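You operate a simulated robot arm through the tools that you are given. There is no shell and no other tool. Be economical: measure what you need, move in short steps, check, and stop when the job is done.

You run a simulated robot arm. Do the job below in one go: nothing can be reset, and whatever is moved stays where it is left.

Task
Open the third chest drawer from the top, take the belt with the largest size on its label from the top of the beige drawer chest and leave it in the inside from the top of the third chest drawer and shut the drawer again. Take the blue strap reel from the workbench top and leave it on the purple board there. Put the grey swatch book from the workbench top on the top of the blue bench and the white swatch book on the upper shelf of the workbench. Open the middle white drawer, take the strainer on the top of the beige drawer chest and put it away inside, then shut the drawer. The order is free.

It is judged by the outcome, as a careful person would: the job done as asked, and still so three seconds after it is handed in. It fails if anything else is knocked over, pushed out of place, dropped, spilled or broken.

Robot
A 7-joint arm with a two-finger parallel gripper on a trunk, on a base that drives. Base frame: it is fixed to the floor where the robot stands at the start and does not move with it; the origin is under the middle of the robot, x ahead of it, y to its left, z up. Readings come in m, rad, newtons and seconds.
With the tool pointing down near the work surface it reaches from about 0.36 to 0.86 m from the robot's upright axis, wherever it stands. Its first joint turns from -2.897 to 2.897 rad. Places, roughly: belt [8.5, 0.75, 1]; board [-0.75, 2.25, 0.75]; drawer [-0.2, -2.8, 0.4]; inside of the third chest drawer [8.4, 0.6, 0.3]; middle white drawer [-0.2, -2.7, 0.5]; strainer (17x13x8 cm) [8, 0.8, 0.9]; strap reel [-0.5, 2.25, 0.75]; swatch book [-0.75, 2.5, 0.75]; third chest drawer [8.4, 0.5, 0.3]; top of the blue bench [-1, 1, 0.8]; upper shelf of the workbench (69x16 cm) [-1.12, 2.28, 1.14]. Payload 3.43 kg.
The TCP is the grasp point between the finger pads, 0.034 m short of the fingertips. In the tool frame z runs along the fingers and y along their closing line. The gripper opens to 0.128 m. The fingers are 0.024 m wide and 0.012 m thick; the gripper's body (0.048 by 0.13 m) begins 0.096 m behind the TCP.
Orientation is told as [roll, pitch, yaw] about the base's x, y, z axes, in that order, counted from this pose: with the fingers straight down and closing along the base's y, the tool's x points along the base's -x, its y along +y and its z along -z.

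Tools
- The arm moves only by the tool step_arm. Its argument "targets" is a list that holds one entry, the list of rows, each a list of 7 numbers: the shift along the base's x, y, z in m, then the turn, a rotation vector about the base's x, y, z in rad, then the closure, from 0 (fully open) to 1 (shut). In form: [[[x, y, z, rx, ry, rz, gripper], ...]]. A call has 1 to 12 rows; each row shifts and turns the commanded pose from where the row before left it. A row lasts 0.2 s, in which the tool goes at most 0.05 m and 0.15 rad; a call with a longer step from one row to the next is refused whole, and so is a gripper value outside its range. Where a pose cannot be reached the arm comes as near as it can. A force on the tool above 40 N (or 10 N above the force at the start of the call, whichever is more), or a blocked arm, ends the call early, and 0.2 s more pass. Each finger travels about 0.153 m/s and halts on what it meets, pressing with about 29 N; the grip force reading is that of the motor and also rises with nothing between the fingers. The clock runs only during rows and for 0.2 s after the last one: add rows that do not move to give the fingers time. It gives the time, the measured TCP pose, the force on the tool (base axes), the opening and the grip force at its end, in the units of the frame above (readings bear some noise), with the torque about the TCP (base axes, N m) and any sound that the robot's microphone picked up.
- Cameras (640 x 400 px; columns grow to the right, rows downward): "scene" is now at [0.1855, -0.0016, 1.565]; the picture's right is [-0.06, -1.00, 0.00], its down [-0.70, 0.04, -0.71] and it looks along [0.71, -0.04, -0.70] (base axes); focal length 218 px, centre (320, 200). "wrist" rides on the gripper at [0.076, -0.011, -0.16] in the tool frame; the picture's right is [0.15, 0.99, 0.00], its down [-0.88, 0.13, -0.46] and it looks along [-0.45, 0.07, 0.89] (tool axes); focal length 234 px, centre (320, 200). There is no depth. A picture from a camera that has moved, and an enlarged one, comes with that camera's place and axes in the base frame and with its lens. The place of the scene camera against the robot may be out by one fixed shift of up to 0.012 m in any direction.
- get_image(camera): a new picture of that camera. No time passes.
- base_move(legs): drives the robot by 1 to 6 legs, each [ahead, turn to the left] in m and rad, along the robot's own axes; the way and the turn of a leg run together, so that a leg with both is an arc; at most 1.5 m and 3.142 rad a leg. The arm and the cameras ride along, it lands a little off, and it stops where it bumps. It gives what a move gives.
- pan_tilt(pan, tilt): turns the head with the scene camera to pan (to the left, within 2.304 rad either way) and tilt (down, from -0.506 to 1.204), counted from straight ahead of the robot. It gives what a move gives.
- inspect(camera, box): a new picture of the part [left, top, right, bottom] of that camera's present view, enlarged. No time passes.
- sign_off(): hands the job in; it is judged then, once.

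Go step by step. Nothing tells you exact positions but the pictures and the camera data: compare them with the known pose of the tool, close in by small moves and look again before you grip or let go. The budget is 207 turns and 180 pictures, counting those below and the enlarged ones. Unless the task says otherwise, let go and move clear before handing in, and close with one line.

The tools are called by a JSON object that holds its "method" and its "body". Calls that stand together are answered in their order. step_arm: Moves the arm, as the interface text tells. Its arguments: {"type":"object","properties":{"targets":{"type":"array","items":{"type":"array","items":{"type":"array","items":{"type":"number"}}}}},"required":["targets"]} The other tools are called the same way: base_move (legs) drives the base; pan_tilt (pan, tilt) turns the head that bears the scene camera; get_image (camera) takes a picture; inspect (camera, box) takes an enlarged picture of a part of a camera's view; sign_off () hands the job in.

At the start:

```text
time_s: 0.0
position: [0.4635, -0.0862, 0.5937]
ee_rot: [0.0, 0.0, 0.0]
ft_force: [0.1, 0.1, -0.1]
ft_torque: [-0.01, -0.01, 0.01]
grip_width: 0.1283
grasp_force: 0.0
robot x, y, heading: [0.0029, -0.0001, -0.004]
head pan, tilt: [-0.058, 0.78]
```

scene: 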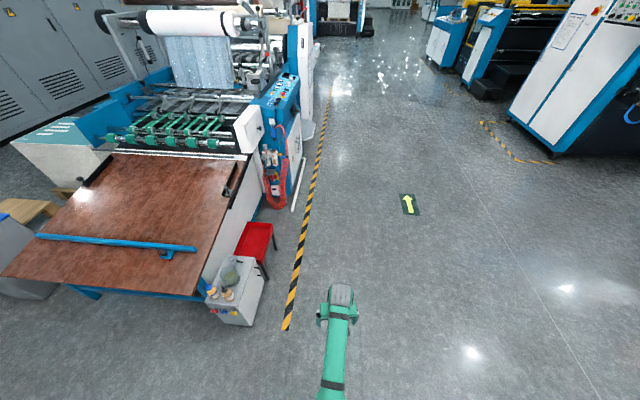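
wrist: 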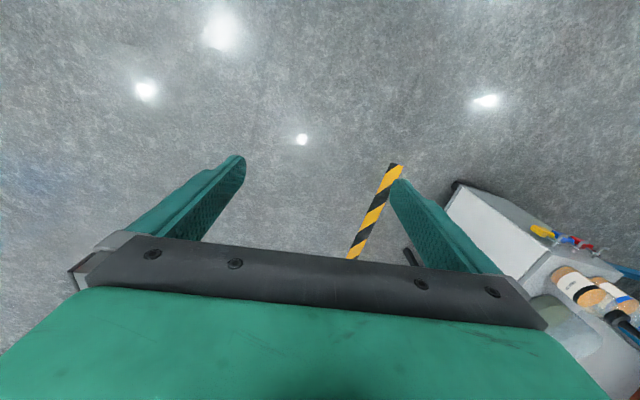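

I see a factory hall ahead with a machine on the left; the work places are behind-left, right and far ahead. I look around with the head first.

{"method": "pan_tilt", "body": {"pan": 1.9, "tilt": 0.5}}

{"method": "get_image", "body": {"camera": "scene"}}

{"method": "pan_tilt", "body": {"pan": -1.6, "tilt": 0.4}}

{"method": "get_image", "body": {"camera": "scene"}}

{"method": "pan_tilt", "body": {"pan": 0, "tilt": 0.15}}

{"method": "get_image", "body": {"camera": "scene"}}

```text
time_s: 1.9
position: [0.4647, -0.0854, 0.594]
ee_rot: [0.0, 0.001, 0.0]
ft_force: [0.2, -0.1, 0.3]
ft_torque: [-0.01, 0.01, -0.01]
grip_width: 0.1281
grasp_force: 0.1
robot x, y, heading: [0.0006, -0.0034, -0.006]
head pan, tilt: [1.901, 0.499]
```

```text
177 pictures are left
camera scene: at [0.0746, 0.0891, 1.5893], right [0.95, 0.32, 0.0], down [0.15, -0.45, -0.88], along [-0.28, 0.83, -0.48], focal length 218 px, centre (320, 200)
```

scene: 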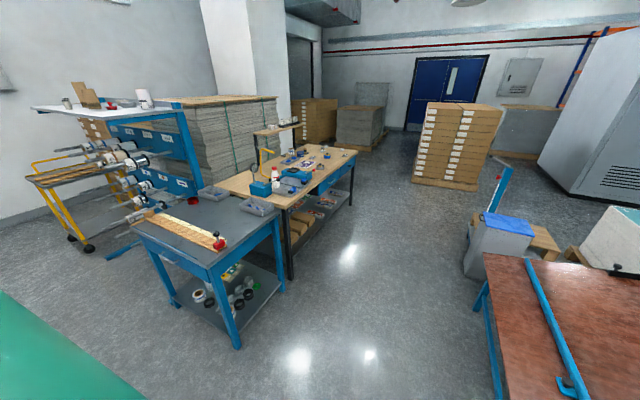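

```text
time_s: 4.8
position: [0.4645, -0.0851, 0.5927]
ee_rot: [-0.001, 0.001, -0.002]
ft_force: [-0.7, 0.1, -0.3]
ft_torque: [0.0, -0.01, 0.03]
grip_width: 0.128
grasp_force: 0.0
robot x, y, heading: [0.0008, -0.0032, 0.0]
head pan, tilt: [-1.6, 0.4]
```

```text
176 pictures are left
camera scene: at [0.1013, -0.0896, 1.5985], right [-1.0, 0.03, 0.0], down [0.01, 0.39, -0.92], along [-0.03, -0.92, -0.39], focal length 218 px, centre (320, 200)
```

scene: 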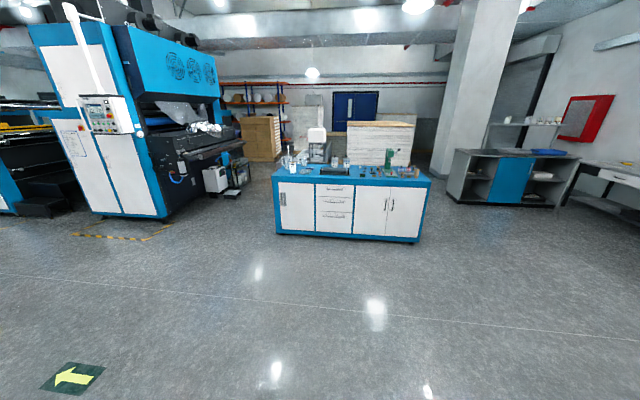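

```text
time_s: 6.5
position: [0.4629, -0.0857, 0.5937]
ee_rot: [0.0, 0.0, 0.0]
ft_force: [0.4, 0.3, 0.9]
ft_torque: [-0.02, -0.01, 0.0]
grip_width: 0.128
grasp_force: 0.0
robot x, y, heading: [0.0029, 0.0015, 0.002]
head pan, tilt: [0.0, 0.15]
```

```text
175 pictures are left
camera scene: at [0.1968, 0.0029, 1.6217], right [0.0, -1.0, 0.0], down [-0.15, 0.0, -0.99], along [0.99, 0.0, -0.15], focal length 218 px, centre (320, 200)
```

scene: 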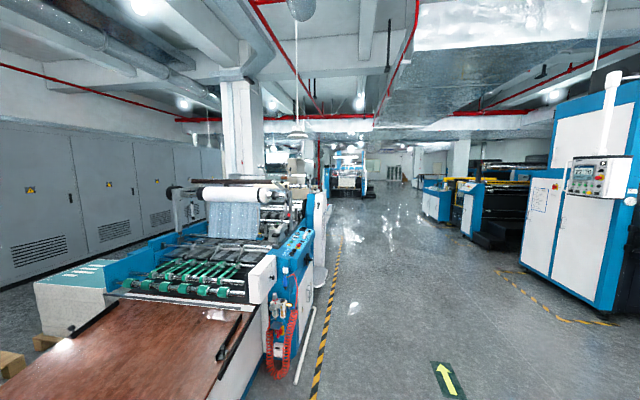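

The workbench (wooden top) is behind-left past the grey-topped blue bench; I raise the arm and drive up the free aisle at x≈0.

{"method": "step_arm", "body": {"targets": [[[0, 0, 0.046, 0, 0, 0, 0], [0, 0.01, 0.046, 0, 0, 0, 0], [0, 0.01, 0.046, 0, 0, 0, 0], [0, 0.01, 0.046, 0, 0, 0, 0], [0, 0.01, 0.046, 0, 0, 0, 0], [0, 0.01, 0.046, 0, 0, 0, 0], [0, 0.01, 0.046, 0, 0, 0, 0], [0, 0.01, 0.046, 0, 0, 0, 0], [0, 0.01, 0.046, 0, 0, 0, 0], [0, 0, 0.046, 0, 0, 0, 0]]]}}

{"method": "base_move", "body": {"legs": [[0, 1.53], [1.1, 0]]}}

{"method": "pan_tilt", "body": {"pan": 0.7, "tilt": 0.6}}

{"method": "get_image", "body": {"camera": "scene"}}

```text
time_s: 8.7
position: [0.4747, -0.0541, 0.6842]
ee_rot: [0.0, -0.007, 0.0]
ft_force: [0.0, 0.0, 0.4]
ft_torque: [0.02, -0.01, 0.0]
grip_width: 0.1278
grasp_force: 0.0
out of reach, approached as far as the arm can: row 3, 4, 5, 6, 7, 8, 9, 10
robot x, y, heading: [-0.0033, -0.0013, -0.001]
head pan, tilt: [0.0, 0.15]
```

```text
time_s: 18.4
position: [0.1587, 1.5374, 0.6839]
ee_rot: [0.0, -0.006, 1.503]
ft_force: [0.1, -0.2, 1.1]
ft_torque: [0.01, 0.0, 0.01]
grip_width: 0.1279
grasp_force: 0.2
robot x, y, heading: [0.0731, 1.0674, 1.505]
head pan, tilt: [0.0, 0.15]
```

```text
time_s: 19.4
position: [0.1585, 1.5375, 0.685]
ee_rot: [0.0, -0.005, 1.503]
ft_force: [0.4, 1.0, 0.5]
ft_torque: [0.0, 0.0, -0.01]
grip_width: 0.1279
grasp_force: 0.0
robot x, y, heading: [0.0726, 1.0675, 1.502]
head pan, tilt: [0.7, 0.6]
```

```text
174 pictures are left
camera scene: at [0.0265, 1.2475, 1.5803], right [0.81, 0.59, 0.0], down [0.33, -0.46, -0.83], along [-0.49, 0.67, -0.56], focal length 218 px, centre (320, 200)
```

scene: 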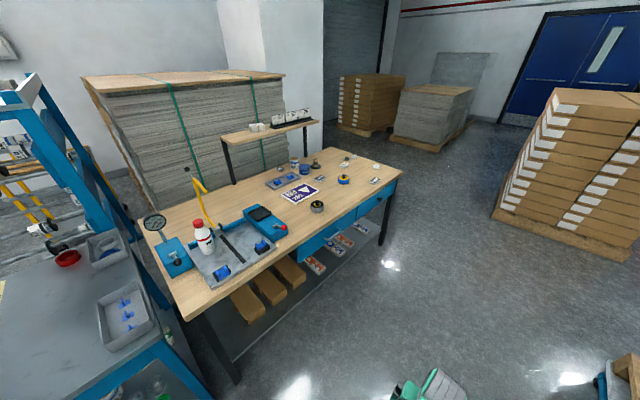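

The wooden workbench lies ahead-left with its tools; the arm's upward move stalled at 0.68 m, so I test whether it can rise when further out.

{"method": "step_arm", "body": {"targets": [[[0, 0.05, 0.0, 0, 0, 0, 0], [0, 0.05, 0.0, 0, 0, 0, 0], [0, 0, 0.04, 0, 0, 0, 0], [0, 0, 0.04, 0, 0, 0, 0], [0, 0, 0.04, 0, 0, 0, 0], [0, 0, 0.04, 0, 0, 0, 0]]]}}

{"method": "get_image", "body": {"camera": "wrist"}}

{"method": "inspect", "body": {"camera": "scene", "box": [240, 90, 400, 240]}}

```text
time_s: 20.8
position: [0.1676, 1.6493, 0.8096]
ee_rot: [0.0, -0.003, 1.504]
ft_force: [0.5, 0.2, 0.4]
ft_torque: [0.0, 0.03, -0.01]
grip_width: 0.1282
grasp_force: 0.1
out of reach, approached as far as the arm can: row 3, 4
robot x, y, heading: [0.0711, 1.0696, 1.505]
head pan, tilt: [0.7, 0.6]
```

```text
173 pictures are left
camera wrist: at [0.1745, 1.5725, 0.9675], right [-1.0, -0.08, 0.0], down [-0.07, 0.89, 0.46], along [-0.04, 0.46, -0.89], focal length 234 px, centre (320, 200)
```

wrist: 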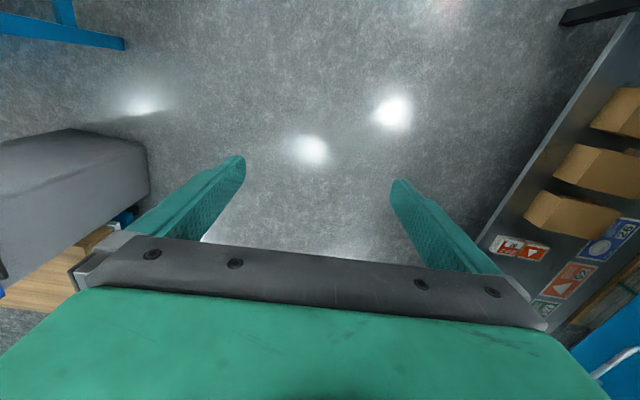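

```text
2.67 times, centred on (320, 165) of scene
camera zoom: at [0.0265, 1.2474, 1.5802], right [0.81, 0.59, 0.0], down [0.33, -0.46, -0.83], along [-0.49, 0.67, -0.56], focal length 581 px, centre (320, 293)
```

zoom: 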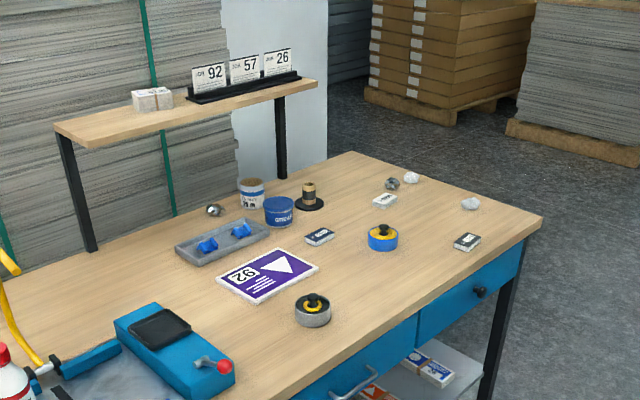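

The right half of the bench has the purple board, blue and grey reels and several small books. I raise the arm further before driving alongside.

{"method": "step_arm", "body": {"targets": [[[0, 0.05, 0.02, 0, 0, 0, 0], [0, 0.03, 0.04, 0, 0, 0, 0], [0, 0, 0.04, 0, 0, 0, 0], [0, 0, 0.04, 0, 0, 0, 0], [0, 0, 0.04, 0, 0, 0, 0], [0, 0, 0.04, 0, 0, 0, 0]]]}}

{"method": "base_move", "body": {"legs": [[1.15, 0.0]]}}

{"method": "pan_tilt", "body": {"pan": 1.5, "tilt": 0.8}}

{"method": "get_image", "body": {"camera": "scene"}}

```text
refused: row 1 steps farther than a row can; nothing moved
```

```text
time_s: 26.6
position: [0.2166, 2.7782, 0.8089]
ee_rot: [0.0, -0.004, 1.526]
ft_force: [0.1, 1.0, -0.6]
ft_torque: [0.01, 0.01, -0.05]
grip_width: 0.1278
grasp_force: 0.1
robot x, y, heading: [0.138, 2.1959, 1.526]
head pan, tilt: [0.7, 0.6]
```

```text
time_s: 27.7
position: [0.2166, 2.7774, 0.8093]
ee_rot: [-0.001, -0.006, 1.528]
ft_force: [-0.9, 0.4, -0.1]
ft_torque: [0.0, 0.03, 0.0]
grip_width: 0.128
grasp_force: 0.1
robot x, y, heading: [0.1406, 2.1928, 1.526]
head pan, tilt: [1.499, 0.799]
```

```text
171 pictures are left
camera scene: at [0.0582, 2.3106, 1.5634], right [0.12, 0.99, 0.0], down [0.71, -0.08, -0.7], along [-0.69, 0.08, -0.72], focal length 218 px, centre (320, 200)
```

scene: 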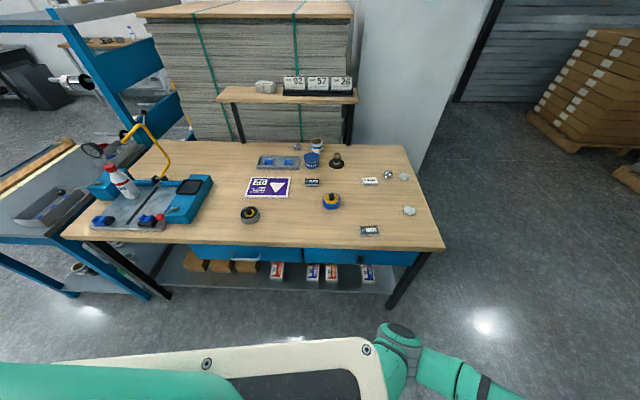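

{"method": "inspect", "body": {"camera": "scene", "box": [230, 130, 440, 260]}}

{"method": "step_arm", "body": {"targets": [[[0, 0.04, 0.02, 0, 0, 0, 0], [0, 0.03, 0.03, 0, 0, 0, 0], [0, 0, 0.04, 0, 0, 0, 0], [0, 0, 0.04, 0, 0, 0, 0], [0, 0, 0.04, 0, 0, 0, 0], [0, 0, 0.04, 0, 0, 0, 0]]]}}

```text
3.05 times, centred on (335, 195) of scene
camera zoom: at [0.0582, 2.3106, 1.5634], right [0.12, 0.99, 0.0], down [0.71, -0.08, -0.7], along [-0.69, 0.08, -0.72], focal length 664 px, centre (274, 215)
```

zoom: 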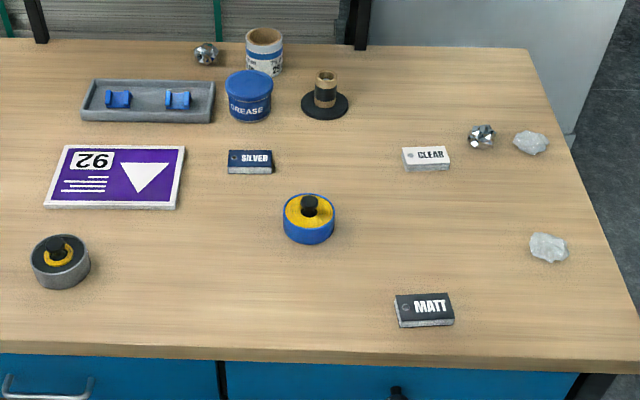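

```text
time_s: 29.1
position: [0.2162, 2.8469, 1.0195]
ee_rot: [0.0, -0.004, 1.527]
ft_force: [-0.5, -0.1, 0.3]
ft_torque: [-0.01, -0.02, -0.01]
grip_width: 0.1284
grasp_force: 0.0
robot x, y, heading: [0.1318, 2.1932, 1.529]
head pan, tilt: [1.499, 0.799]
```

Books read SILVER (navy), CLEAR (white), MATT (grey); the blue reel is near (-0.69, 2.45), the purple board near (-0.84, 2.13). I move a bit further and face the bench.

{"method": "base_move", "body": {"legs": [[0.2, 0.0], [0, 1.6]]}}

{"method": "pan_tilt", "body": {"pan": 0.0, "tilt": 1.1}}

{"method": "get_image", "body": {"camera": "scene"}}

{"method": "get_image", "body": {"camera": "wrist"}}

```text
time_s: 35.1
position: [-0.5142, 2.4486, 1.0196]
ee_rot: [0.0, -0.005, -3.14]
ft_force: [0.1, -0.8, -0.7]
ft_torque: [0.0, -0.01, 0.04]
grip_width: 0.128
grasp_force: 0.0
robot x, y, heading: [0.1435, 2.3969, -3.145]
head pan, tilt: [1.499, 0.799]
```

```text
time_s: 36.8
position: [-0.5142, 2.4484, 1.0198]
ee_rot: [-0.001, -0.006, -3.14]
ft_force: [-0.4, 0.4, -0.1]
ft_torque: [0.0, 0.0, -0.01]
grip_width: 0.1278
grasp_force: 0.0
robot x, y, heading: [0.1451, 2.399, -3.135]
head pan, tilt: [0.0, 1.1]
```

```text
169 pictures are left
camera scene: at [-0.0257, 2.3973, 1.5416], right [0.0, 1.0, 0.0], down [0.89, 0.0, -0.45], along [-0.45, 0.0, -0.89], focal length 218 px, centre (320, 200)
```

scene: 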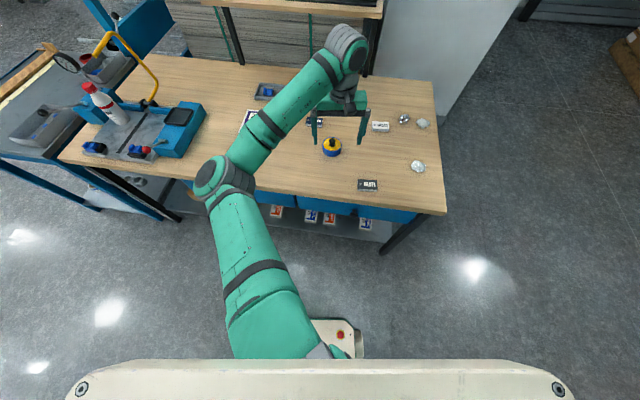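

```text
168 pictures are left
camera wrist: at [-0.4374, 2.4594, 1.178], right [0.15, -0.99, 0.0], down [-0.88, -0.13, 0.46], along [-0.45, -0.07, -0.89], focal length 234 px, centre (320, 200)
```

wrist: 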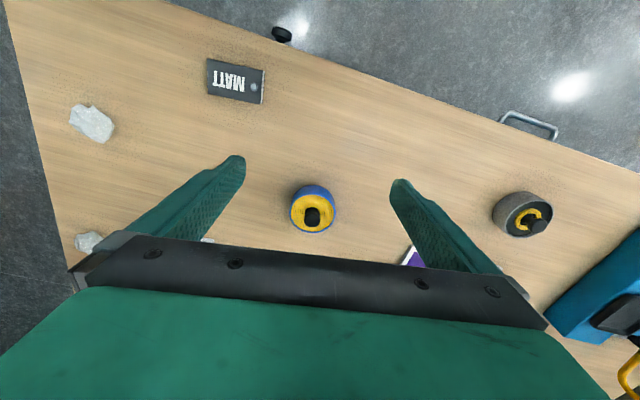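

The base clears the table edge well, so I drive 0.19 m nearer; comparing the two cameras suggests the table top is at about z≈0.79.

{"method": "base_move", "body": {"legs": [[0.19, 0.0]]}}

{"method": "get_image", "body": {"camera": "wrist"}}

{"method": "get_image", "body": {"camera": "scene"}}

```text
time_s: 38.3
position: [-0.7091, 2.4477, 1.0198]
ee_rot: [0.0, -0.005, -3.14]
ft_force: [0.6, -0.4, -0.8]
ft_torque: [0.03, -0.01, 0.0]
grip_width: 0.128
grasp_force: 0.1
robot x, y, heading: [-0.0546, 2.3931, -3.133]
head pan, tilt: [0.0, 1.1]
```

```text
167 pictures are left
camera wrist: at [-0.6322, 2.4588, 1.178], right [0.15, -0.99, 0.0], down [-0.88, -0.13, 0.46], along [-0.45, -0.07, -0.89], focal length 234 px, centre (320, 200)
```

wrist: 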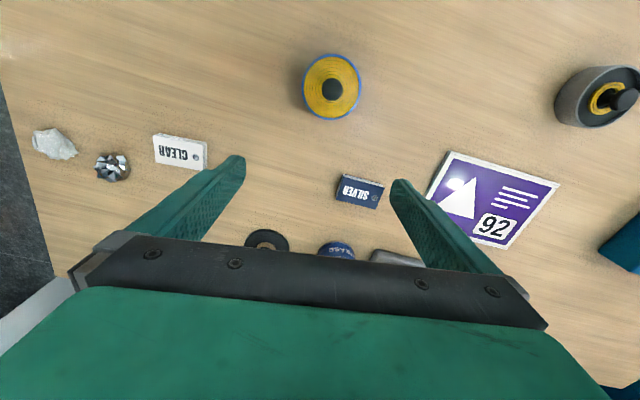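

```text
166 pictures are left
camera scene: at [-0.2205, 2.3968, 1.5416], right [0.0, 1.0, 0.0], down [0.89, 0.0, -0.45], along [-0.45, 0.0, -0.89], focal length 218 px, centre (320, 200)
```

scene: 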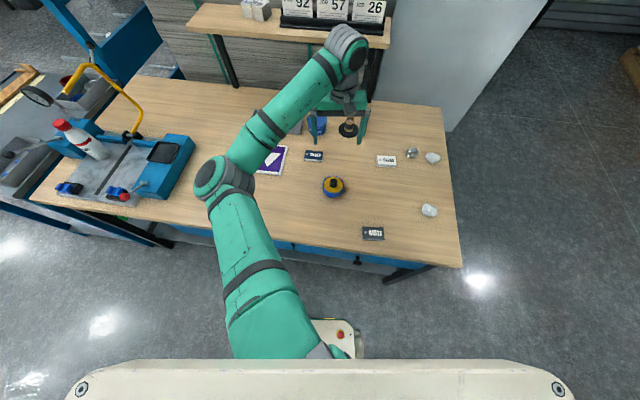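

The blue reel is at about (-0.639, 2.441) with top z≈0.82. I move over it and descend part way.

{"method": "step_arm", "body": {"targets": [[[0.035, -0.004, 0, 0, 0, 0, 0], [0.035, -0.003, 0, 0, 0, 0, 0], [0, 0, -0.04, 0, 0, 0, 0], [0, 0, -0.04, 0, 0, 0, 0], [0, 0, -0.03, 0, 0, 0, 0]]]}}

{"method": "get_image", "body": {"camera": "wrist"}}

{"method": "inspect", "body": {"camera": "scene", "box": [240, 90, 440, 250]}}

```text
time_s: 39.5
position: [-0.6382, 2.441, 0.9077]
ee_rot: [0.001, -0.005, -3.139]
ft_force: [-0.2, 0.5, 0.0]
ft_torque: [0.02, 0.02, -0.02]
grip_width: 0.1282
grasp_force: 0.0
robot x, y, heading: [-0.0501, 2.3943, -3.14]
head pan, tilt: [0.0, 1.1]
```

```text
165 pictures are left
camera wrist: at [-0.5614, 2.4528, 1.0673], right [0.15, -0.99, 0.0], down [-0.88, -0.13, 0.46], along [-0.46, -0.07, -0.89], focal length 234 px, centre (320, 200)
```

wrist: 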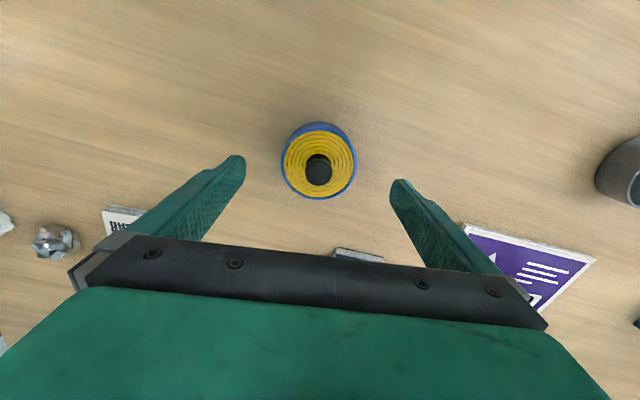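

```text
2.50 times, centred on (340, 170) of scene
camera zoom: at [-0.2205, 2.3968, 1.5416], right [0.0, 1.0, 0.0], down [0.89, 0.0, -0.45], along [-0.45, 0.0, -0.89], focal length 545 px, centre (270, 275)
```

zoom: 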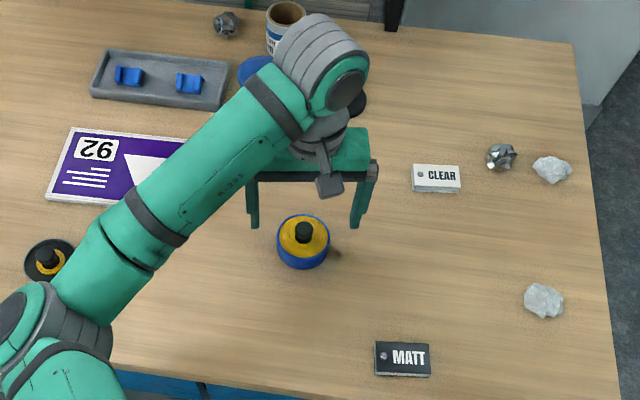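

Reel centre confirmed at (-0.639, 2.441), top ≈0.83. Descend around it and close.

{"method": "step_arm", "body": {"targets": [[[0, 0, -0.04, 0, 0, 0, 0], [0, 0, -0.025, 0, 0, 0, 0], [0, 0, -0.012, 0, 0, 0, 0], [0, 0, 0, 0, 0, 0, 0]]]}}

{"method": "inspect", "body": {"camera": "scene", "box": [280, 120, 400, 220]}}

{"method": "get_image", "body": {"camera": "wrist"}}

```text
time_s: 40.5
position: [-0.6386, 2.4405, 0.8341]
ee_rot: [-0.001, -0.007, -3.142]
ft_force: [6.0, 4.9, 35.5]
ft_torque: [-1.89, -0.61, 0.44]
grip_width: 0.1278
grasp_force: 0.0
robot x, y, heading: [-0.0539, 2.395, -3.14]
head pan, tilt: [0.0, 1.1]
```

```text
4.00 times, centred on (340, 170) of scene
camera zoom: at [-0.2194, 2.397, 1.5417], right [0.0, 1.0, 0.0], down [0.89, 0.0, -0.45], along [-0.45, 0.0, -0.89], focal length 872 px, centre (240, 320)
```

zoom: 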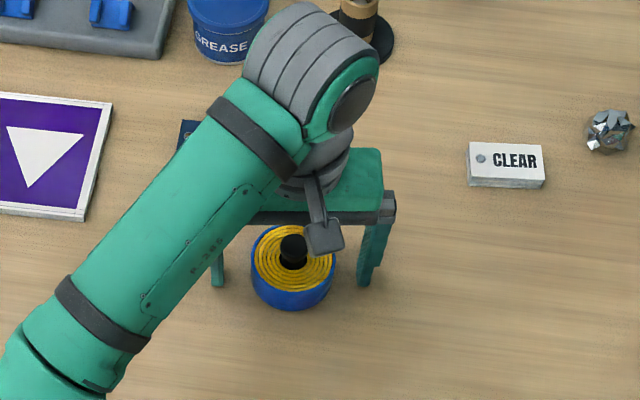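

```text
162 pictures are left
camera wrist: at [-0.5618, 2.4521, 0.9925], right [0.15, -0.99, 0.0], down [-0.88, -0.13, 0.46], along [-0.46, -0.07, -0.89], focal length 234 px, centre (320, 200)
```

wrist: 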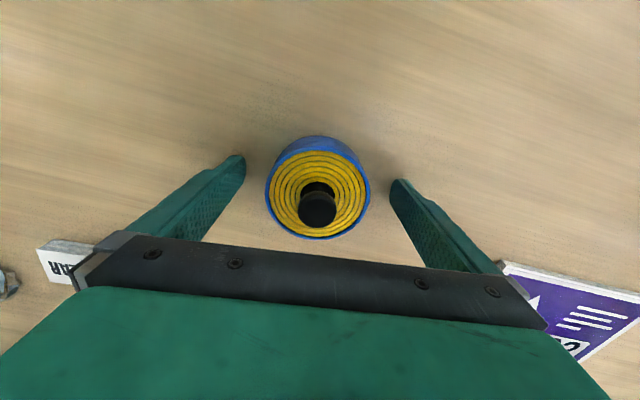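

The fingertips touched the table at TCP 0.834 (table z≈0.80). I lift 4 mm and close on the reel.

{"method": "step_arm", "body": {"targets": [[[0, 0, 0.006, 0, 0, 0, 0], [0, 0, 0, 0, 0, 0, 0.5], [0, 0, 0, 0, 0, 0, 1], [0, 0, 0, 0, 0, 0, 1], [0, 0, 0, 0, 0, 0, 1]]]}}

{"method": "step_arm", "body": {"targets": [[[0, 0, 0.03, 0, 0, 0, 1], [0, 0, 0.04, 0, 0, 0, 1]]]}}

{"method": "get_image", "body": {"camera": "wrist"}}

```text
time_s: 41.7
position: [-0.6395, 2.4411, 0.8375]
ee_rot: [0.001, -0.005, -3.139]
ft_force: [0.9, 0.0, 0.4]
ft_torque: [-0.02, 0.03, 0.0]
grip_width: 0.0785
grasp_force: 28.9
robot x, y, heading: [-0.0527, 2.3936, -3.138]
head pan, tilt: [0.0, 1.1]
```

```text
time_s: 42.3
position: [-0.6382, 2.4418, 0.9077]
ee_rot: [-0.001, -0.003, -3.141]
ft_force: [0.2, -0.1, 0.2]
ft_torque: [-0.03, -0.02, -0.01]
grip_width: 0.0001
grasp_force: 29.0
robot x, y, heading: [-0.0536, 2.3943, -3.143]
head pan, tilt: [0.0, 1.1]
```

```text
161 pictures are left
camera wrist: at [-0.5619, 2.4528, 1.0667], right [0.15, -0.99, 0.0], down [-0.88, -0.13, 0.46], along [-0.45, -0.07, -0.89], focal length 234 px, centre (320, 200)
```

wrist: 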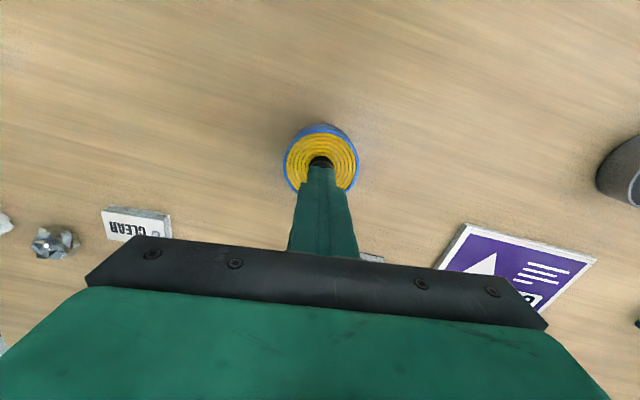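

The reel slipped out on lifting and stands where it was. I look closer at its shape before retrying.

{"method": "inspect", "body": {"camera": "wrist", "box": [260, 110, 380, 200]}}

{"method": "inspect", "body": {"camera": "scene", "box": [310, 160, 360, 210]}}

```text
4.44 times, centred on (320, 155) of wrist
camera zoom: at [-0.5619, 2.4528, 1.0667], right [0.15, -0.99, 0.0], down [-0.88, -0.13, 0.46], along [-0.45, -0.07, -0.89], focal length 1041 px, centre (320, 400)
```

zoom: 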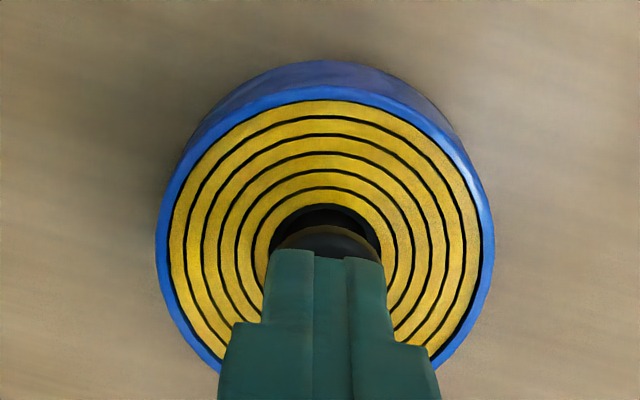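

```text
8.00 times, centred on (335, 185) of scene
camera zoom: at [-0.2205, 2.3969, 1.5416], right [0.0, 1.0, 0.0], down [0.89, 0.0, -0.45], along [-0.45, 0.0, -0.89], focal length 1744 px, centre (200, 320)
```

zoom: 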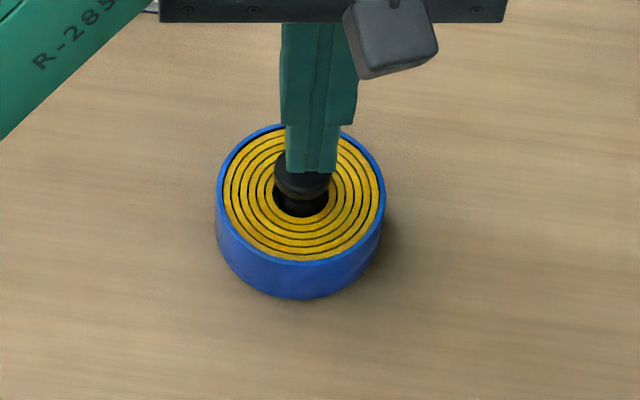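

It's a straight cylinder ~0.078 m wide; I retry the outer grip, a bit longer squeeze and a much slower lift.

{"method": "step_arm", "body": {"targets": [[[0, 0, 0, 0, 0, 0, 0], [0, 0, 0, 0, 0, 0, 0], [0, 0, 0, 0, 0, 0, 0], [0, 0, -0.04, 0, 0, 0, 0], [0, 0, -0.031, 0, 0, 0, 0], [0, 0, 0, 0, 0, 0, 0.3], [0, 0, 0, 0, 0, 0, 1], [0, 0, 0, 0, 0, 0, 1], [0, 0, 0, 0, 0, 0, 1], [0, 0, 0.004, 0, 0, 0, 1]]]}}

{"method": "step_arm", "body": {"targets": [[[0, 0, 0.004, 0, 0, 0, 1], [0, 0, 0.005, 0, 0, 0, 1], [0, 0, 0.005, 0, 0, 0, 1]]]}}

{"method": "inspect", "body": {"camera": "scene", "box": [300, 140, 380, 210]}}

```text
time_s: 44.5
position: [-0.6407, 2.4406, 0.8413]
ee_rot: [-0.001, -0.005, -3.14]
ft_force: [-0.4, 0.7, -2.1]
ft_torque: [-0.03, -0.02, 0.0]
grip_width: 0.0778
grasp_force: 28.7
robot x, y, heading: [-0.053, 2.3955, -3.139]
head pan, tilt: [0.0, 1.1]
```

```text
time_s: 45.3
position: [-0.6397, 2.4417, 0.8563]
ee_rot: [-0.002, -0.006, -3.139]
ft_force: [-0.3, 0.2, -2.4]
ft_torque: [-0.01, -0.02, 0.0]
grip_width: 0.0779
grasp_force: 29.0
robot x, y, heading: [-0.0543, 2.3951, -3.14]
head pan, tilt: [0.0, 1.1]
```

```text
5.71 times, centred on (340, 175) of scene
camera zoom: at [-0.2205, 2.3968, 1.5416], right [0.0, 1.0, 0.0], down [0.89, 0.0, -0.45], along [-0.45, 0.0, -0.89], focal length 1245 px, centre (206, 343)
```

zoom: 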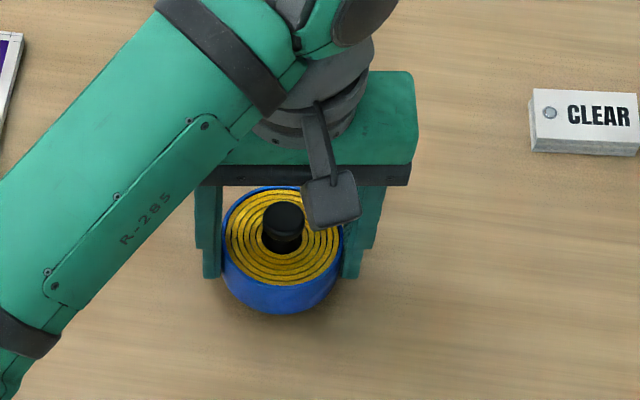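

The reel is now held (weight ≈2.4 N). I lift slowly and carry it gently toward the board.

{"method": "step_arm", "body": {"targets": [[[0, 0, 0.008, 0, 0, 0, 1], [0, 0, 0.012, 0, 0, 0, 1], [0, 0, 0.015, 0, 0, 0, 1], [-0.005, -0.01, 0.01, 0, 0, 0, 1], [-0.01, -0.02, 0, 0, 0, 0, 1], [-0.01, -0.022, 0, 0, 0, 0, 1], [-0.01, -0.022, 0, 0, 0, 0, 1], [-0.01, -0.022, 0, 0, 0, 0, 1], [-0.01, -0.022, 0, 0, 0, 0, 1], [-0.01, -0.022, 0, 0, 0, 0, 1], [-0.01, -0.022, 0, 0, 0, 0, 1], [-0.01, -0.022, 0, 0, 0, 0, 1]]]}}

{"method": "step_arm", "body": {"targets": [[[-0.01, -0.022, 0, 0, 0, 0, 1], [-0.01, -0.022, 0, 0, 0, 0, 1], [-0.01, -0.022, 0, 0, 0, 0, 1], [-0.01, -0.022, 0, 0, 0, 0, 1], [-0.01, -0.02, 0, 0, 0, 0, 1], [-0.01, -0.012, 0, 0, 0, 0, 1], [0, 0, 0, 0, 0, 0, 1]]]}}

{"method": "get_image", "body": {"camera": "wrist"}}

{"method": "inspect", "body": {"camera": "scene", "box": [200, 80, 400, 210]}}

```text
time_s: 47.9
position: [-0.725, 2.2559, 0.8994]
ee_rot: [0.0, -0.007, -3.144]
ft_force: [-0.2, -0.5, -2.2]
ft_torque: [-0.01, -0.02, -0.02]
grip_width: 0.078
grasp_force: 29.3
robot x, y, heading: [-0.0511, 2.3907, -3.135]
head pan, tilt: [0.0, 1.1]
```

```text
time_s: 49.5
position: [-0.7839, 2.1357, 0.9014]
ee_rot: [0.001, -0.004, -3.139]
ft_force: [0.9, 0.4, -2.2]
ft_torque: [-0.03, 0.01, 0.03]
grip_width: 0.078
grasp_force: 29.4
robot x, y, heading: [-0.0493, 2.3966, -3.141]
head pan, tilt: [0.0, 1.1]
```

```text
157 pictures are left
camera wrist: at [-0.7084, 2.1465, 1.0587], right [0.15, -0.99, 0.0], down [-0.88, -0.13, 0.46], along [-0.46, -0.07, -0.89], focal length 234 px, centre (320, 200)
```

wrist: 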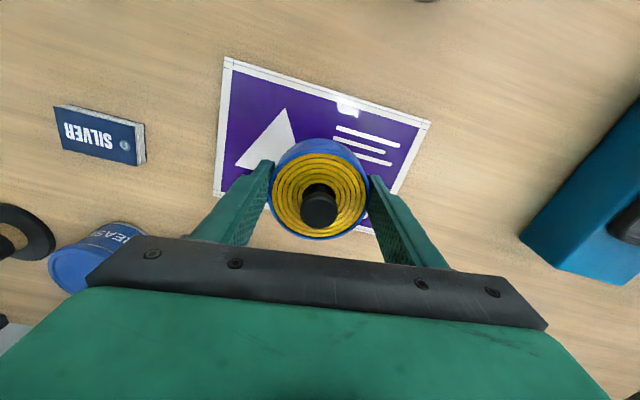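

```text
3.08 times, centred on (300, 145) of scene
camera zoom: at [-0.2206, 2.3967, 1.5416], right [0.0, 1.0, 0.0], down [0.89, 0.0, -0.45], along [-0.45, 0.0, -0.89], focal length 671 px, centre (382, 369)
```

zoom: 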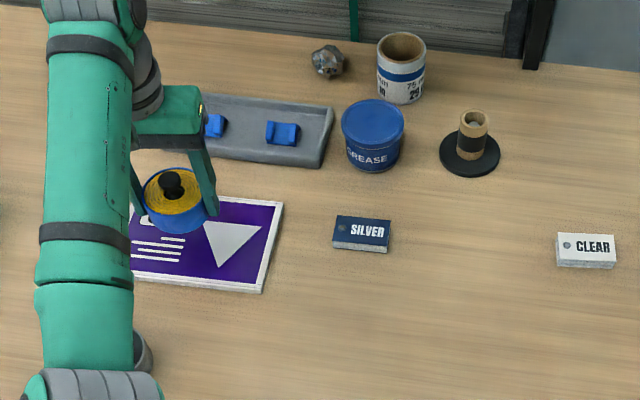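

The reel hangs over the board's middle. I lower it slowly.

{"method": "step_arm", "body": {"targets": [[[-0.006, 0.004, -0.01, 0, 0, 0, 1], [0, 0, -0.015, 0, 0, 0, 1], [0, 0, -0.012, 0, 0, 0, 1], [0, 0, -0.006, 0, 0, 0, 1], [0, 0, -0.003, 0, 0, 0, 1], [0, 0, -0.003, 0, 0, 0, 1], [0, 0, -0.002, 0, 0, 0, 1]]]}}

{"method": "get_image", "body": {"camera": "wrist"}}

{"method": "inspect", "body": {"camera": "scene", "box": [220, 120, 320, 190]}}

```text
time_s: 51.1
position: [-0.7902, 2.1407, 0.8487]
ee_rot: [0.001, -0.006, -3.14]
ft_force: [0.7, 0.2, -1.8]
ft_torque: [0.0, -0.04, 0.03]
grip_width: 0.0779
grasp_force: 29.1
robot x, y, heading: [-0.0536, 2.394, -3.14]
head pan, tilt: [0.0, 1.1]
```

```text
155 pictures are left
camera wrist: at [-0.713, 2.1516, 1.0076], right [0.15, -0.99, 0.0], down [-0.88, -0.13, 0.46], along [-0.45, -0.07, -0.89], focal length 234 px, centre (320, 200)
```

wrist: 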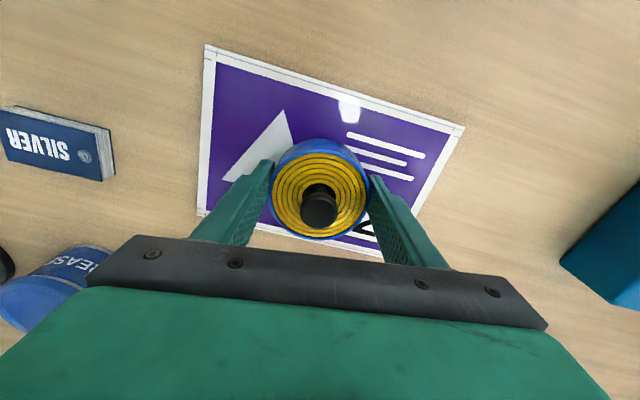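

```text
5.71 times, centred on (270, 155) of scene
camera zoom: at [-0.2206, 2.3967, 1.5416], right [0.0, 1.0, 0.0], down [0.89, 0.0, -0.45], along [-0.45, 0.0, -0.89], focal length 1245 px, centre (606, 457)
```

zoom: 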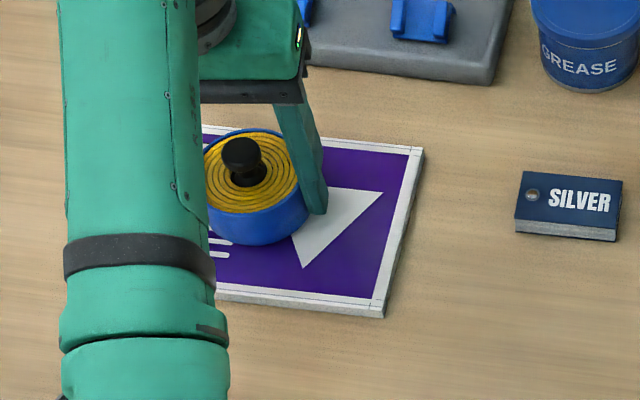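

Close above the board; I lower in tiny steps until contact is felt.

{"method": "step_arm", "body": {"targets": [[[0, 0, -0.002, 0, 0, 0, 1], [0, 0, -0.002, 0, 0, 0, 1]]]}}

{"method": "step_arm", "body": {"targets": [[[0, 0, -0.002, 0, 0, 0, 1], [0, 0, -0.001, 0, 0, 0, 1]]]}}

```text
time_s: 51.7
position: [-0.7895, 2.14, 0.8477]
ee_rot: [0.0, -0.008, -3.139]
ft_force: [4.4, 3.0, 17.5]
ft_torque: [-0.01, -0.63, 0.07]
grip_width: 0.0779
grasp_force: 29.6
robot x, y, heading: [-0.0543, 2.3941, -3.143]
head pan, tilt: [0.0, 1.1]
```

```text
time_s: 52.3
position: [-0.7896, 2.141, 0.8443]
ee_rot: [-0.001, -0.007, -3.138]
ft_force: [-0.8, -1.5, 25.7]
ft_torque: [0.02, 0.18, 0.01]
grip_width: 0.0782
grasp_force: 29.0
robot x, y, heading: [-0.0502, 2.3923, -3.141]
head pan, tilt: [0.0, 1.1]
```

Contact is felt; I open and rise clear.

{"method": "step_arm", "body": {"targets": [[[0, 0, 0.002, 0, 0, 0, 1], [0, 0, 0, 0, 0, 0, 0.7], [0, 0, 0, 0, 0, 0, 0.3], [0, 0, 0, 0, 0, 0, 0.1], [0, 0, 0, 0, 0, 0, 0.0], [0, 0, 0.03, 0, 0, 0, 0], [0, 0, 0.04, 0, 0, 0, 0], [0, 0, 0.04, 0, 0, 0, 0], [0, 0, 0.03, 0, 0, 0, 0]]]}}

{"method": "get_image", "body": {"camera": "wrist"}}

```text
time_s: 54.3
position: [-0.7901, 2.1398, 0.9847]
ee_rot: [-0.001, -0.005, -3.139]
ft_force: [-0.1, -0.4, -0.6]
ft_torque: [-0.01, -0.04, -0.04]
grip_width: 0.1281
grasp_force: 0.2
robot x, y, heading: [-0.0508, 2.393, -3.135]
head pan, tilt: [0.0, 1.1]
```

```text
153 pictures are left
camera wrist: at [-0.7128, 2.1504, 1.1431], right [0.15, -0.99, 0.0], down [-0.88, -0.13, 0.46], along [-0.45, -0.07, -0.89], focal length 234 px, centre (320, 200)
```

wrist: 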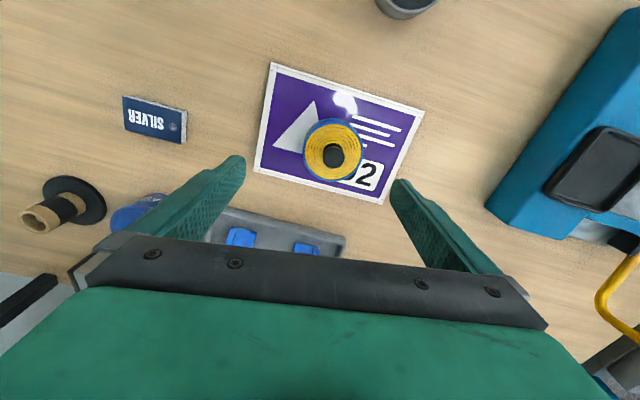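

The reel rests on the board. The shelf is far back, so I test (empty) how far the arm reaches there with the tool tilted 45° forward, and view the shelf.

{"method": "step_arm", "body": {"targets": [[[0, 0, 0.04, 0, 0.0, 0, 0], [0, 0, 0.04, 0, 0.13, 0, 0], [0, 0, 0.04, 0, 0.13, 0, 0], [0, 0, 0.04, 0, 0.13, 0, 0], [0, 0, 0.04, 0, 0.13, 0, 0], [0, 0, 0.04, 0, 0.13, 0, 0], [0, 0, 0.03, 0, 0.135, 0, 0]]]}}

{"method": "pan_tilt", "body": {"pan": 0.0, "tilt": 0.6}}

{"method": "get_image", "body": {"camera": "scene"}}

{"method": "get_image", "body": {"camera": "wrist"}}

```text
time_s: 55.9
position: [-0.7882, 2.1408, 1.2538]
ee_rot: [-0.002, -0.792, -3.14]
ft_force: [0.7, -0.2, 0.6]
ft_torque: [-0.01, 0.03, -0.03]
grip_width: 0.1278
grasp_force: 0.1
robot x, y, heading: [-0.0478, 2.3959, -3.141]
head pan, tilt: [0.0, 1.1]
```

```text
time_s: 56.9
position: [-0.7879, 2.1426, 1.2539]
ee_rot: [-0.003, -0.789, -3.139]
ft_force: [0.8, 0.4, 0.7]
ft_torque: [-0.01, -0.01, -0.01]
grip_width: 0.1279
grasp_force: 0.2
robot x, y, heading: [-0.0531, 2.3926, -3.138]
head pan, tilt: [0.0, 0.6]
```

```text
152 pictures are left
camera scene: at [-0.2457, 2.3967, 1.5802], right [0.0, 1.0, 0.0], down [0.57, 0.0, -0.82], along [-0.82, 0.0, -0.57], focal length 218 px, centre (320, 200)
```

scene: 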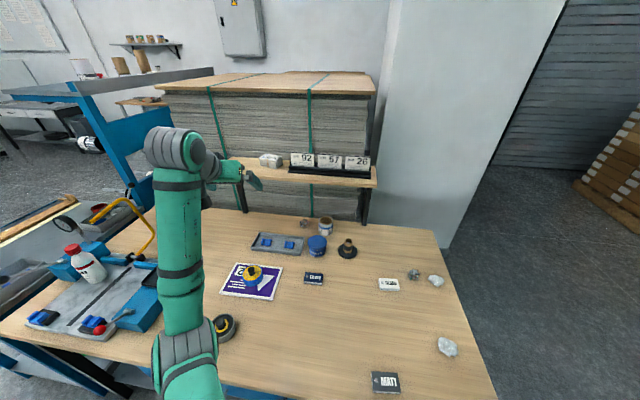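

```text
151 pictures are left
camera wrist: at [-0.6218, 2.1529, 1.3114], right [0.1, -0.99, -0.11], down [-0.3, -0.13, 0.95], along [-0.95, -0.07, -0.31], focal length 234 px, centre (320, 200)
```

wrist: 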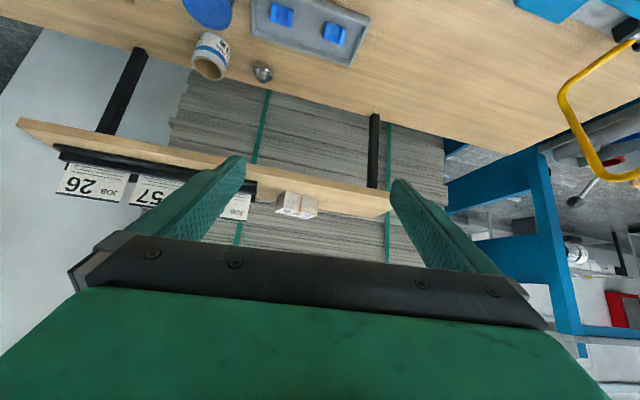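

With the tilt it easily reaches z=1.25. I push forward toward the shelf (still above everything) to see how far it goes.

{"method": "step_arm", "body": {"targets": [[[-0.04, -0.02, 0, 0, 0, 0, 0], [-0.04, -0.02, 0, 0, 0, 0, 0], [-0.04, -0.02, 0, 0, 0, 0, 0], [-0.04, -0.02, 0, 0, 0, 0, 0], [-0.04, -0.02, 0, 0, 0, 0, 0], [-0.04, -0.01, 0, 0, 0, 0, 0], [-0.04, 0, 0, 0, 0, 0, 0]]]}}

{"method": "get_image", "body": {"camera": "wrist"}}

{"method": "inspect", "body": {"camera": "scene", "box": [140, 110, 400, 220]}}

```text
time_s: 58.5
position: [-1.0088, 2.0394, 1.2506]
ee_rot: [-0.003, -0.79, -3.139]
ft_force: [0.7, 0.1, -0.3]
ft_torque: [0.01, 0.02, -0.01]
grip_width: 0.1283
grasp_force: 0.0
out of reach, approached as far as the arm can: row 6, 7
robot x, y, heading: [-0.0514, 2.3934, -3.141]
head pan, tilt: [0.0, 0.6]
```

```text
150 pictures are left
camera wrist: at [-0.8423, 2.0497, 1.3086], right [0.1, -0.99, -0.11], down [-0.3, -0.13, 0.95], along [-0.95, -0.07, -0.31], focal length 234 px, centre (320, 200)
```

wrist: 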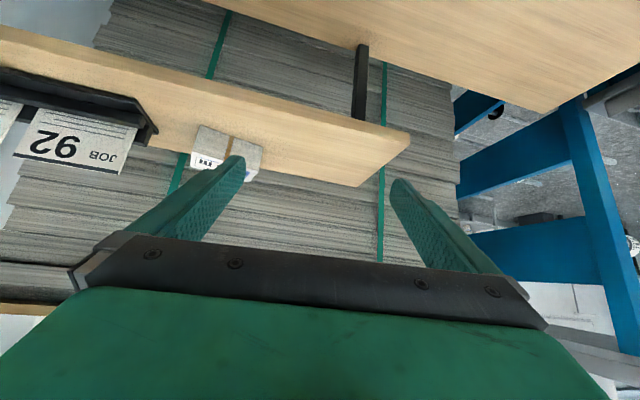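

```text
2.46 times, centred on (270, 165) of scene
camera zoom: at [-0.2459, 2.3966, 1.5802], right [0.0, 1.0, 0.0], down [0.56, 0.0, -0.83], along [-0.83, 0.0, -0.56], focal length 536 px, centre (443, 286)
```

zoom: 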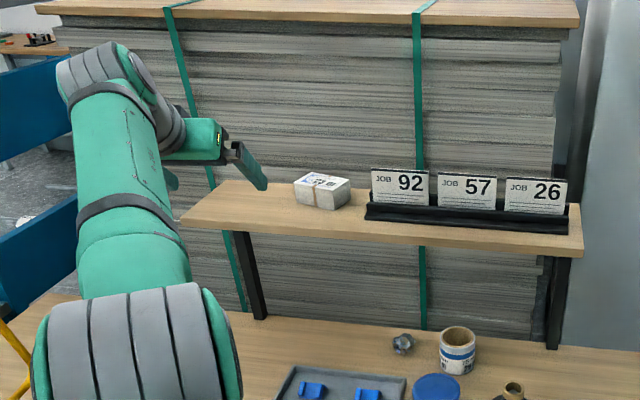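

Reach with tilt is ~1.02 m. Now I test how far it reaches at that height with the tool straight down, which would be a better way to place a flat book.

{"method": "step_arm", "body": {"targets": [[[0.03, 0.01, 0, 0, 0, 0, 0], [0, 0, 0, 0, -0.13, 0, 0], [0, 0, 0, 0, -0.13, 0, 0], [0, 0, 0, 0, -0.13, 0, 0], [0, 0, 0, 0, -0.13, 0, 0], [0, 0, 0, 0, -0.13, 0, 0], [0, 0, 0, 0, -0.13, 0, 0], [0, 0, 0, 0, 0, 0, 0]]]}}

```text
time_s: 60.2
position: [-0.913, 2.0663, 1.2305]
ee_rot: [-0.001, -0.334, -3.139]
ft_force: [-0.6, -0.2, 1.5]
ft_torque: [-0.03, -0.01, -0.02]
grip_width: 0.128
grasp_force: 0.0
out of reach, approached as far as the arm can: row 3, 4, 5, 6, 7
robot x, y, heading: [-0.0513, 2.396, -3.14]
head pan, tilt: [0.0, 0.6]
```

With ~0.33 rad tilt it reaches 0.92 m. Plan: pick the CLEAR book with a ~0.4 rad tilt, drive 0.15 m closer, and set it flat on the shelf's free left end. Move over to the book.

{"method": "step_arm", "body": {"targets": [[[0.02, 0.042, -0.01, 0, 0, 0, 0], [0.02, 0.042, -0.01, 0, 0, 0, 0], [0.015, 0.042, -0.018, 0, 0, 0, 0], [0.015, 0.042, -0.018, 0, 0, 0, 0], [0.015, 0.042, -0.018, 0, 0, 0, 0], [0.015, 0.042, -0.018, 0, 0, 0, 0], [0.015, 0.042, -0.018, 0, 0, 0, 0], [0.01, 0.042, -0.02, 0, 0, 0, 0], [0.01, 0.042, -0.02, 0, 0, 0, 0], [0.01, 0.042, -0.02, 0, 0, 0, 0], [0.01, 0.042, -0.02, 0, 0, 0, 0], [0, 0.042, -0.02, 0, 0, 0, 0]]]}}

{"method": "get_image", "body": {"camera": "wrist"}}

```text
time_s: 62.9
position: [-0.7597, 2.5682, 1.0196]
ee_rot: [-0.001, -0.336, -3.138]
ft_force: [-0.1, -0.3, -0.3]
ft_torque: [0.06, -0.04, -0.01]
grip_width: 0.128
grasp_force: 0.1
robot x, y, heading: [-0.0531, 2.3955, -3.134]
head pan, tilt: [0.0, 0.6]
```

```text
148 pictures are left
camera wrist: at [-0.6354, 2.5799, 1.1449], right [0.14, -0.99, -0.05], down [-0.68, -0.13, 0.72], along [-0.72, -0.07, -0.69], focal length 234 px, centre (320, 200)
```

wrist: 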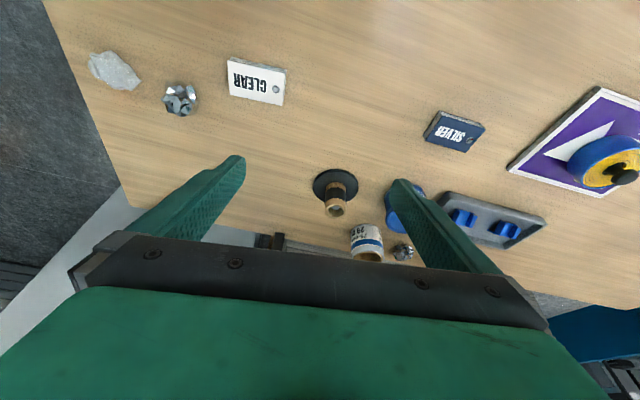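

CLEAR book centred at (-0.766, 2.66), 0.074 long along y. I tilt slightly more, narrow the opening to 0.10 and go above it.

{"method": "step_arm", "body": {"targets": [[[0.003, 0.046, 0, 0, 0.065, 0, 0.22], [0.002, 0.046, -0.01, 0, 0, 0, 0.22], [0, 0, -0.04, 0, 0, 0, 0.22], [0, 0, -0.04, 0, 0, 0, 0.22], [0, 0, -0.04, 0, 0, 0, 0.22], [0, 0, -0.02, 0, 0, 0, 0.22]]]}}

{"method": "get_image", "body": {"camera": "wrist"}}

{"method": "inspect", "body": {"camera": "scene", "box": [340, 230, 460, 320]}}

```text
time_s: 64.2
position: [-0.7501, 2.6623, 0.87]
ee_rot: [0.0, -0.401, -3.141]
ft_force: [0.5, -0.5, 1.0]
ft_torque: [-0.01, 0.01, 0.0]
grip_width: 0.0998
grasp_force: 0.1
robot x, y, heading: [-0.0548, 2.3954, -3.142]
head pan, tilt: [0.0, 0.6]
```

```text
147 pictures are left
camera wrist: at [-0.6185, 2.6742, 0.9865], right [0.14, -0.99, -0.06], down [-0.63, -0.13, 0.76], along [-0.76, -0.07, -0.64], focal length 234 px, centre (320, 200)
```

wrist: 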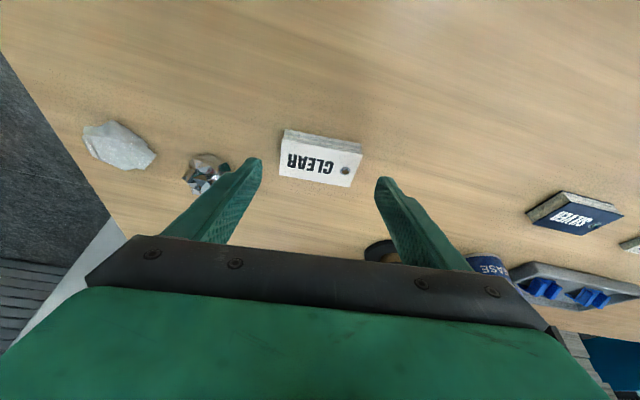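

```text
4.44 times, centred on (400, 275) of scene
camera zoom: at [-0.2452, 2.3969, 1.5802], right [0.0, 1.0, 0.0], down [0.56, 0.0, -0.83], along [-0.83, 0.0, -0.56], focal length 969 px, centre (-36, -133)
```

zoom: 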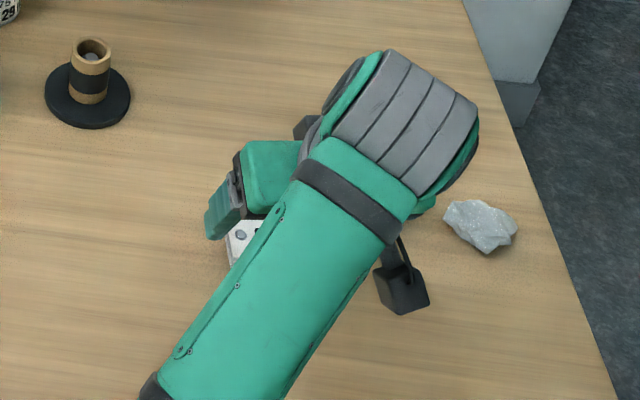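

Aligned; descend to just above the table and grip.

{"method": "step_arm", "body": {"targets": [[[-0.004, 0, -0.02, 0, 0, 0, 0.22], [0, 0, -0.011, 0, 0, 0, 0.22], [0, 0, 0, 0, 0, 0, 0.22]]]}}

{"method": "get_image", "body": {"camera": "wrist"}}

```text
time_s: 65.0
position: [-0.7562, 2.663, 0.84]
ee_rot: [-0.001, -0.4, -3.139]
ft_force: [-0.6, 0.4, 0.5]
ft_torque: [0.03, 0.01, 0.03]
grip_width: 0.1
grasp_force: 0.1
robot x, y, heading: [-0.0546, 2.393, -3.143]
head pan, tilt: [0.0, 0.6]
```

```text
145 pictures are left
camera wrist: at [-0.624, 2.6745, 0.9559], right [0.14, -0.99, -0.06], down [-0.63, -0.13, 0.76], along [-0.76, -0.07, -0.64], focal length 234 px, centre (320, 200)
```

wrist: 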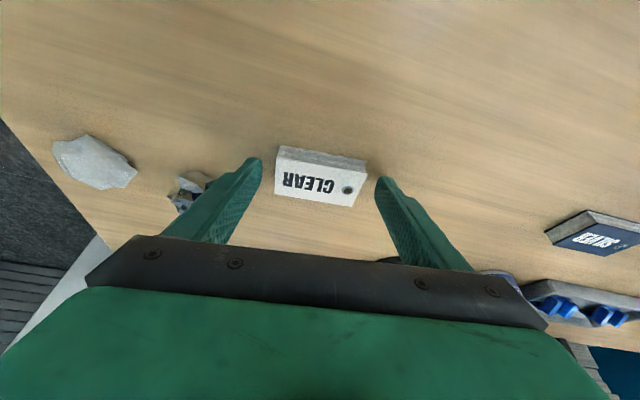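

{"method": "step_arm", "body": {"targets": [[[0, 0, -0.002, 0, 0, 0, 0.22], [0, 0, 0, 0, 0, 0, 0.5], [0, 0, 0, 0, 0, 0, 1], [0, 0, 0, 0, 0, 0, 1], [0, 0, 0, 0, 0, 0, 1], [0, 0, 0.003, 0, 0, 0, 1], [0, 0, 0.005, 0, 0, 0, 1], [0, 0, 0.008, 0, 0, 0, 1], [0, 0, 0.012, 0, 0, 0, 1]]]}}

{"method": "get_image", "body": {"camera": "wrist"}}

```text
time_s: 67.0
position: [-0.7555, 2.6638, 0.8649]
ee_rot: [-0.002, -0.402, -3.14]
ft_force: [0.1, 0.7, -0.5]
ft_torque: [0.01, -0.03, 0.02]
grip_width: 0.0741
grasp_force: 29.3
robot x, y, heading: [-0.0504, 2.3926, -3.138]
head pan, tilt: [0.0, 0.6]
```

```text
144 pictures are left
camera wrist: at [-0.6236, 2.6744, 0.982], right [0.14, -0.99, -0.06], down [-0.63, -0.13, 0.76], along [-0.76, -0.07, -0.65], focal length 234 px, centre (320, 200)
```

wrist: 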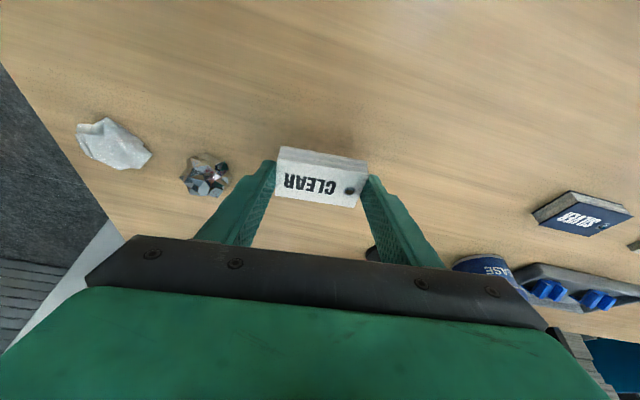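

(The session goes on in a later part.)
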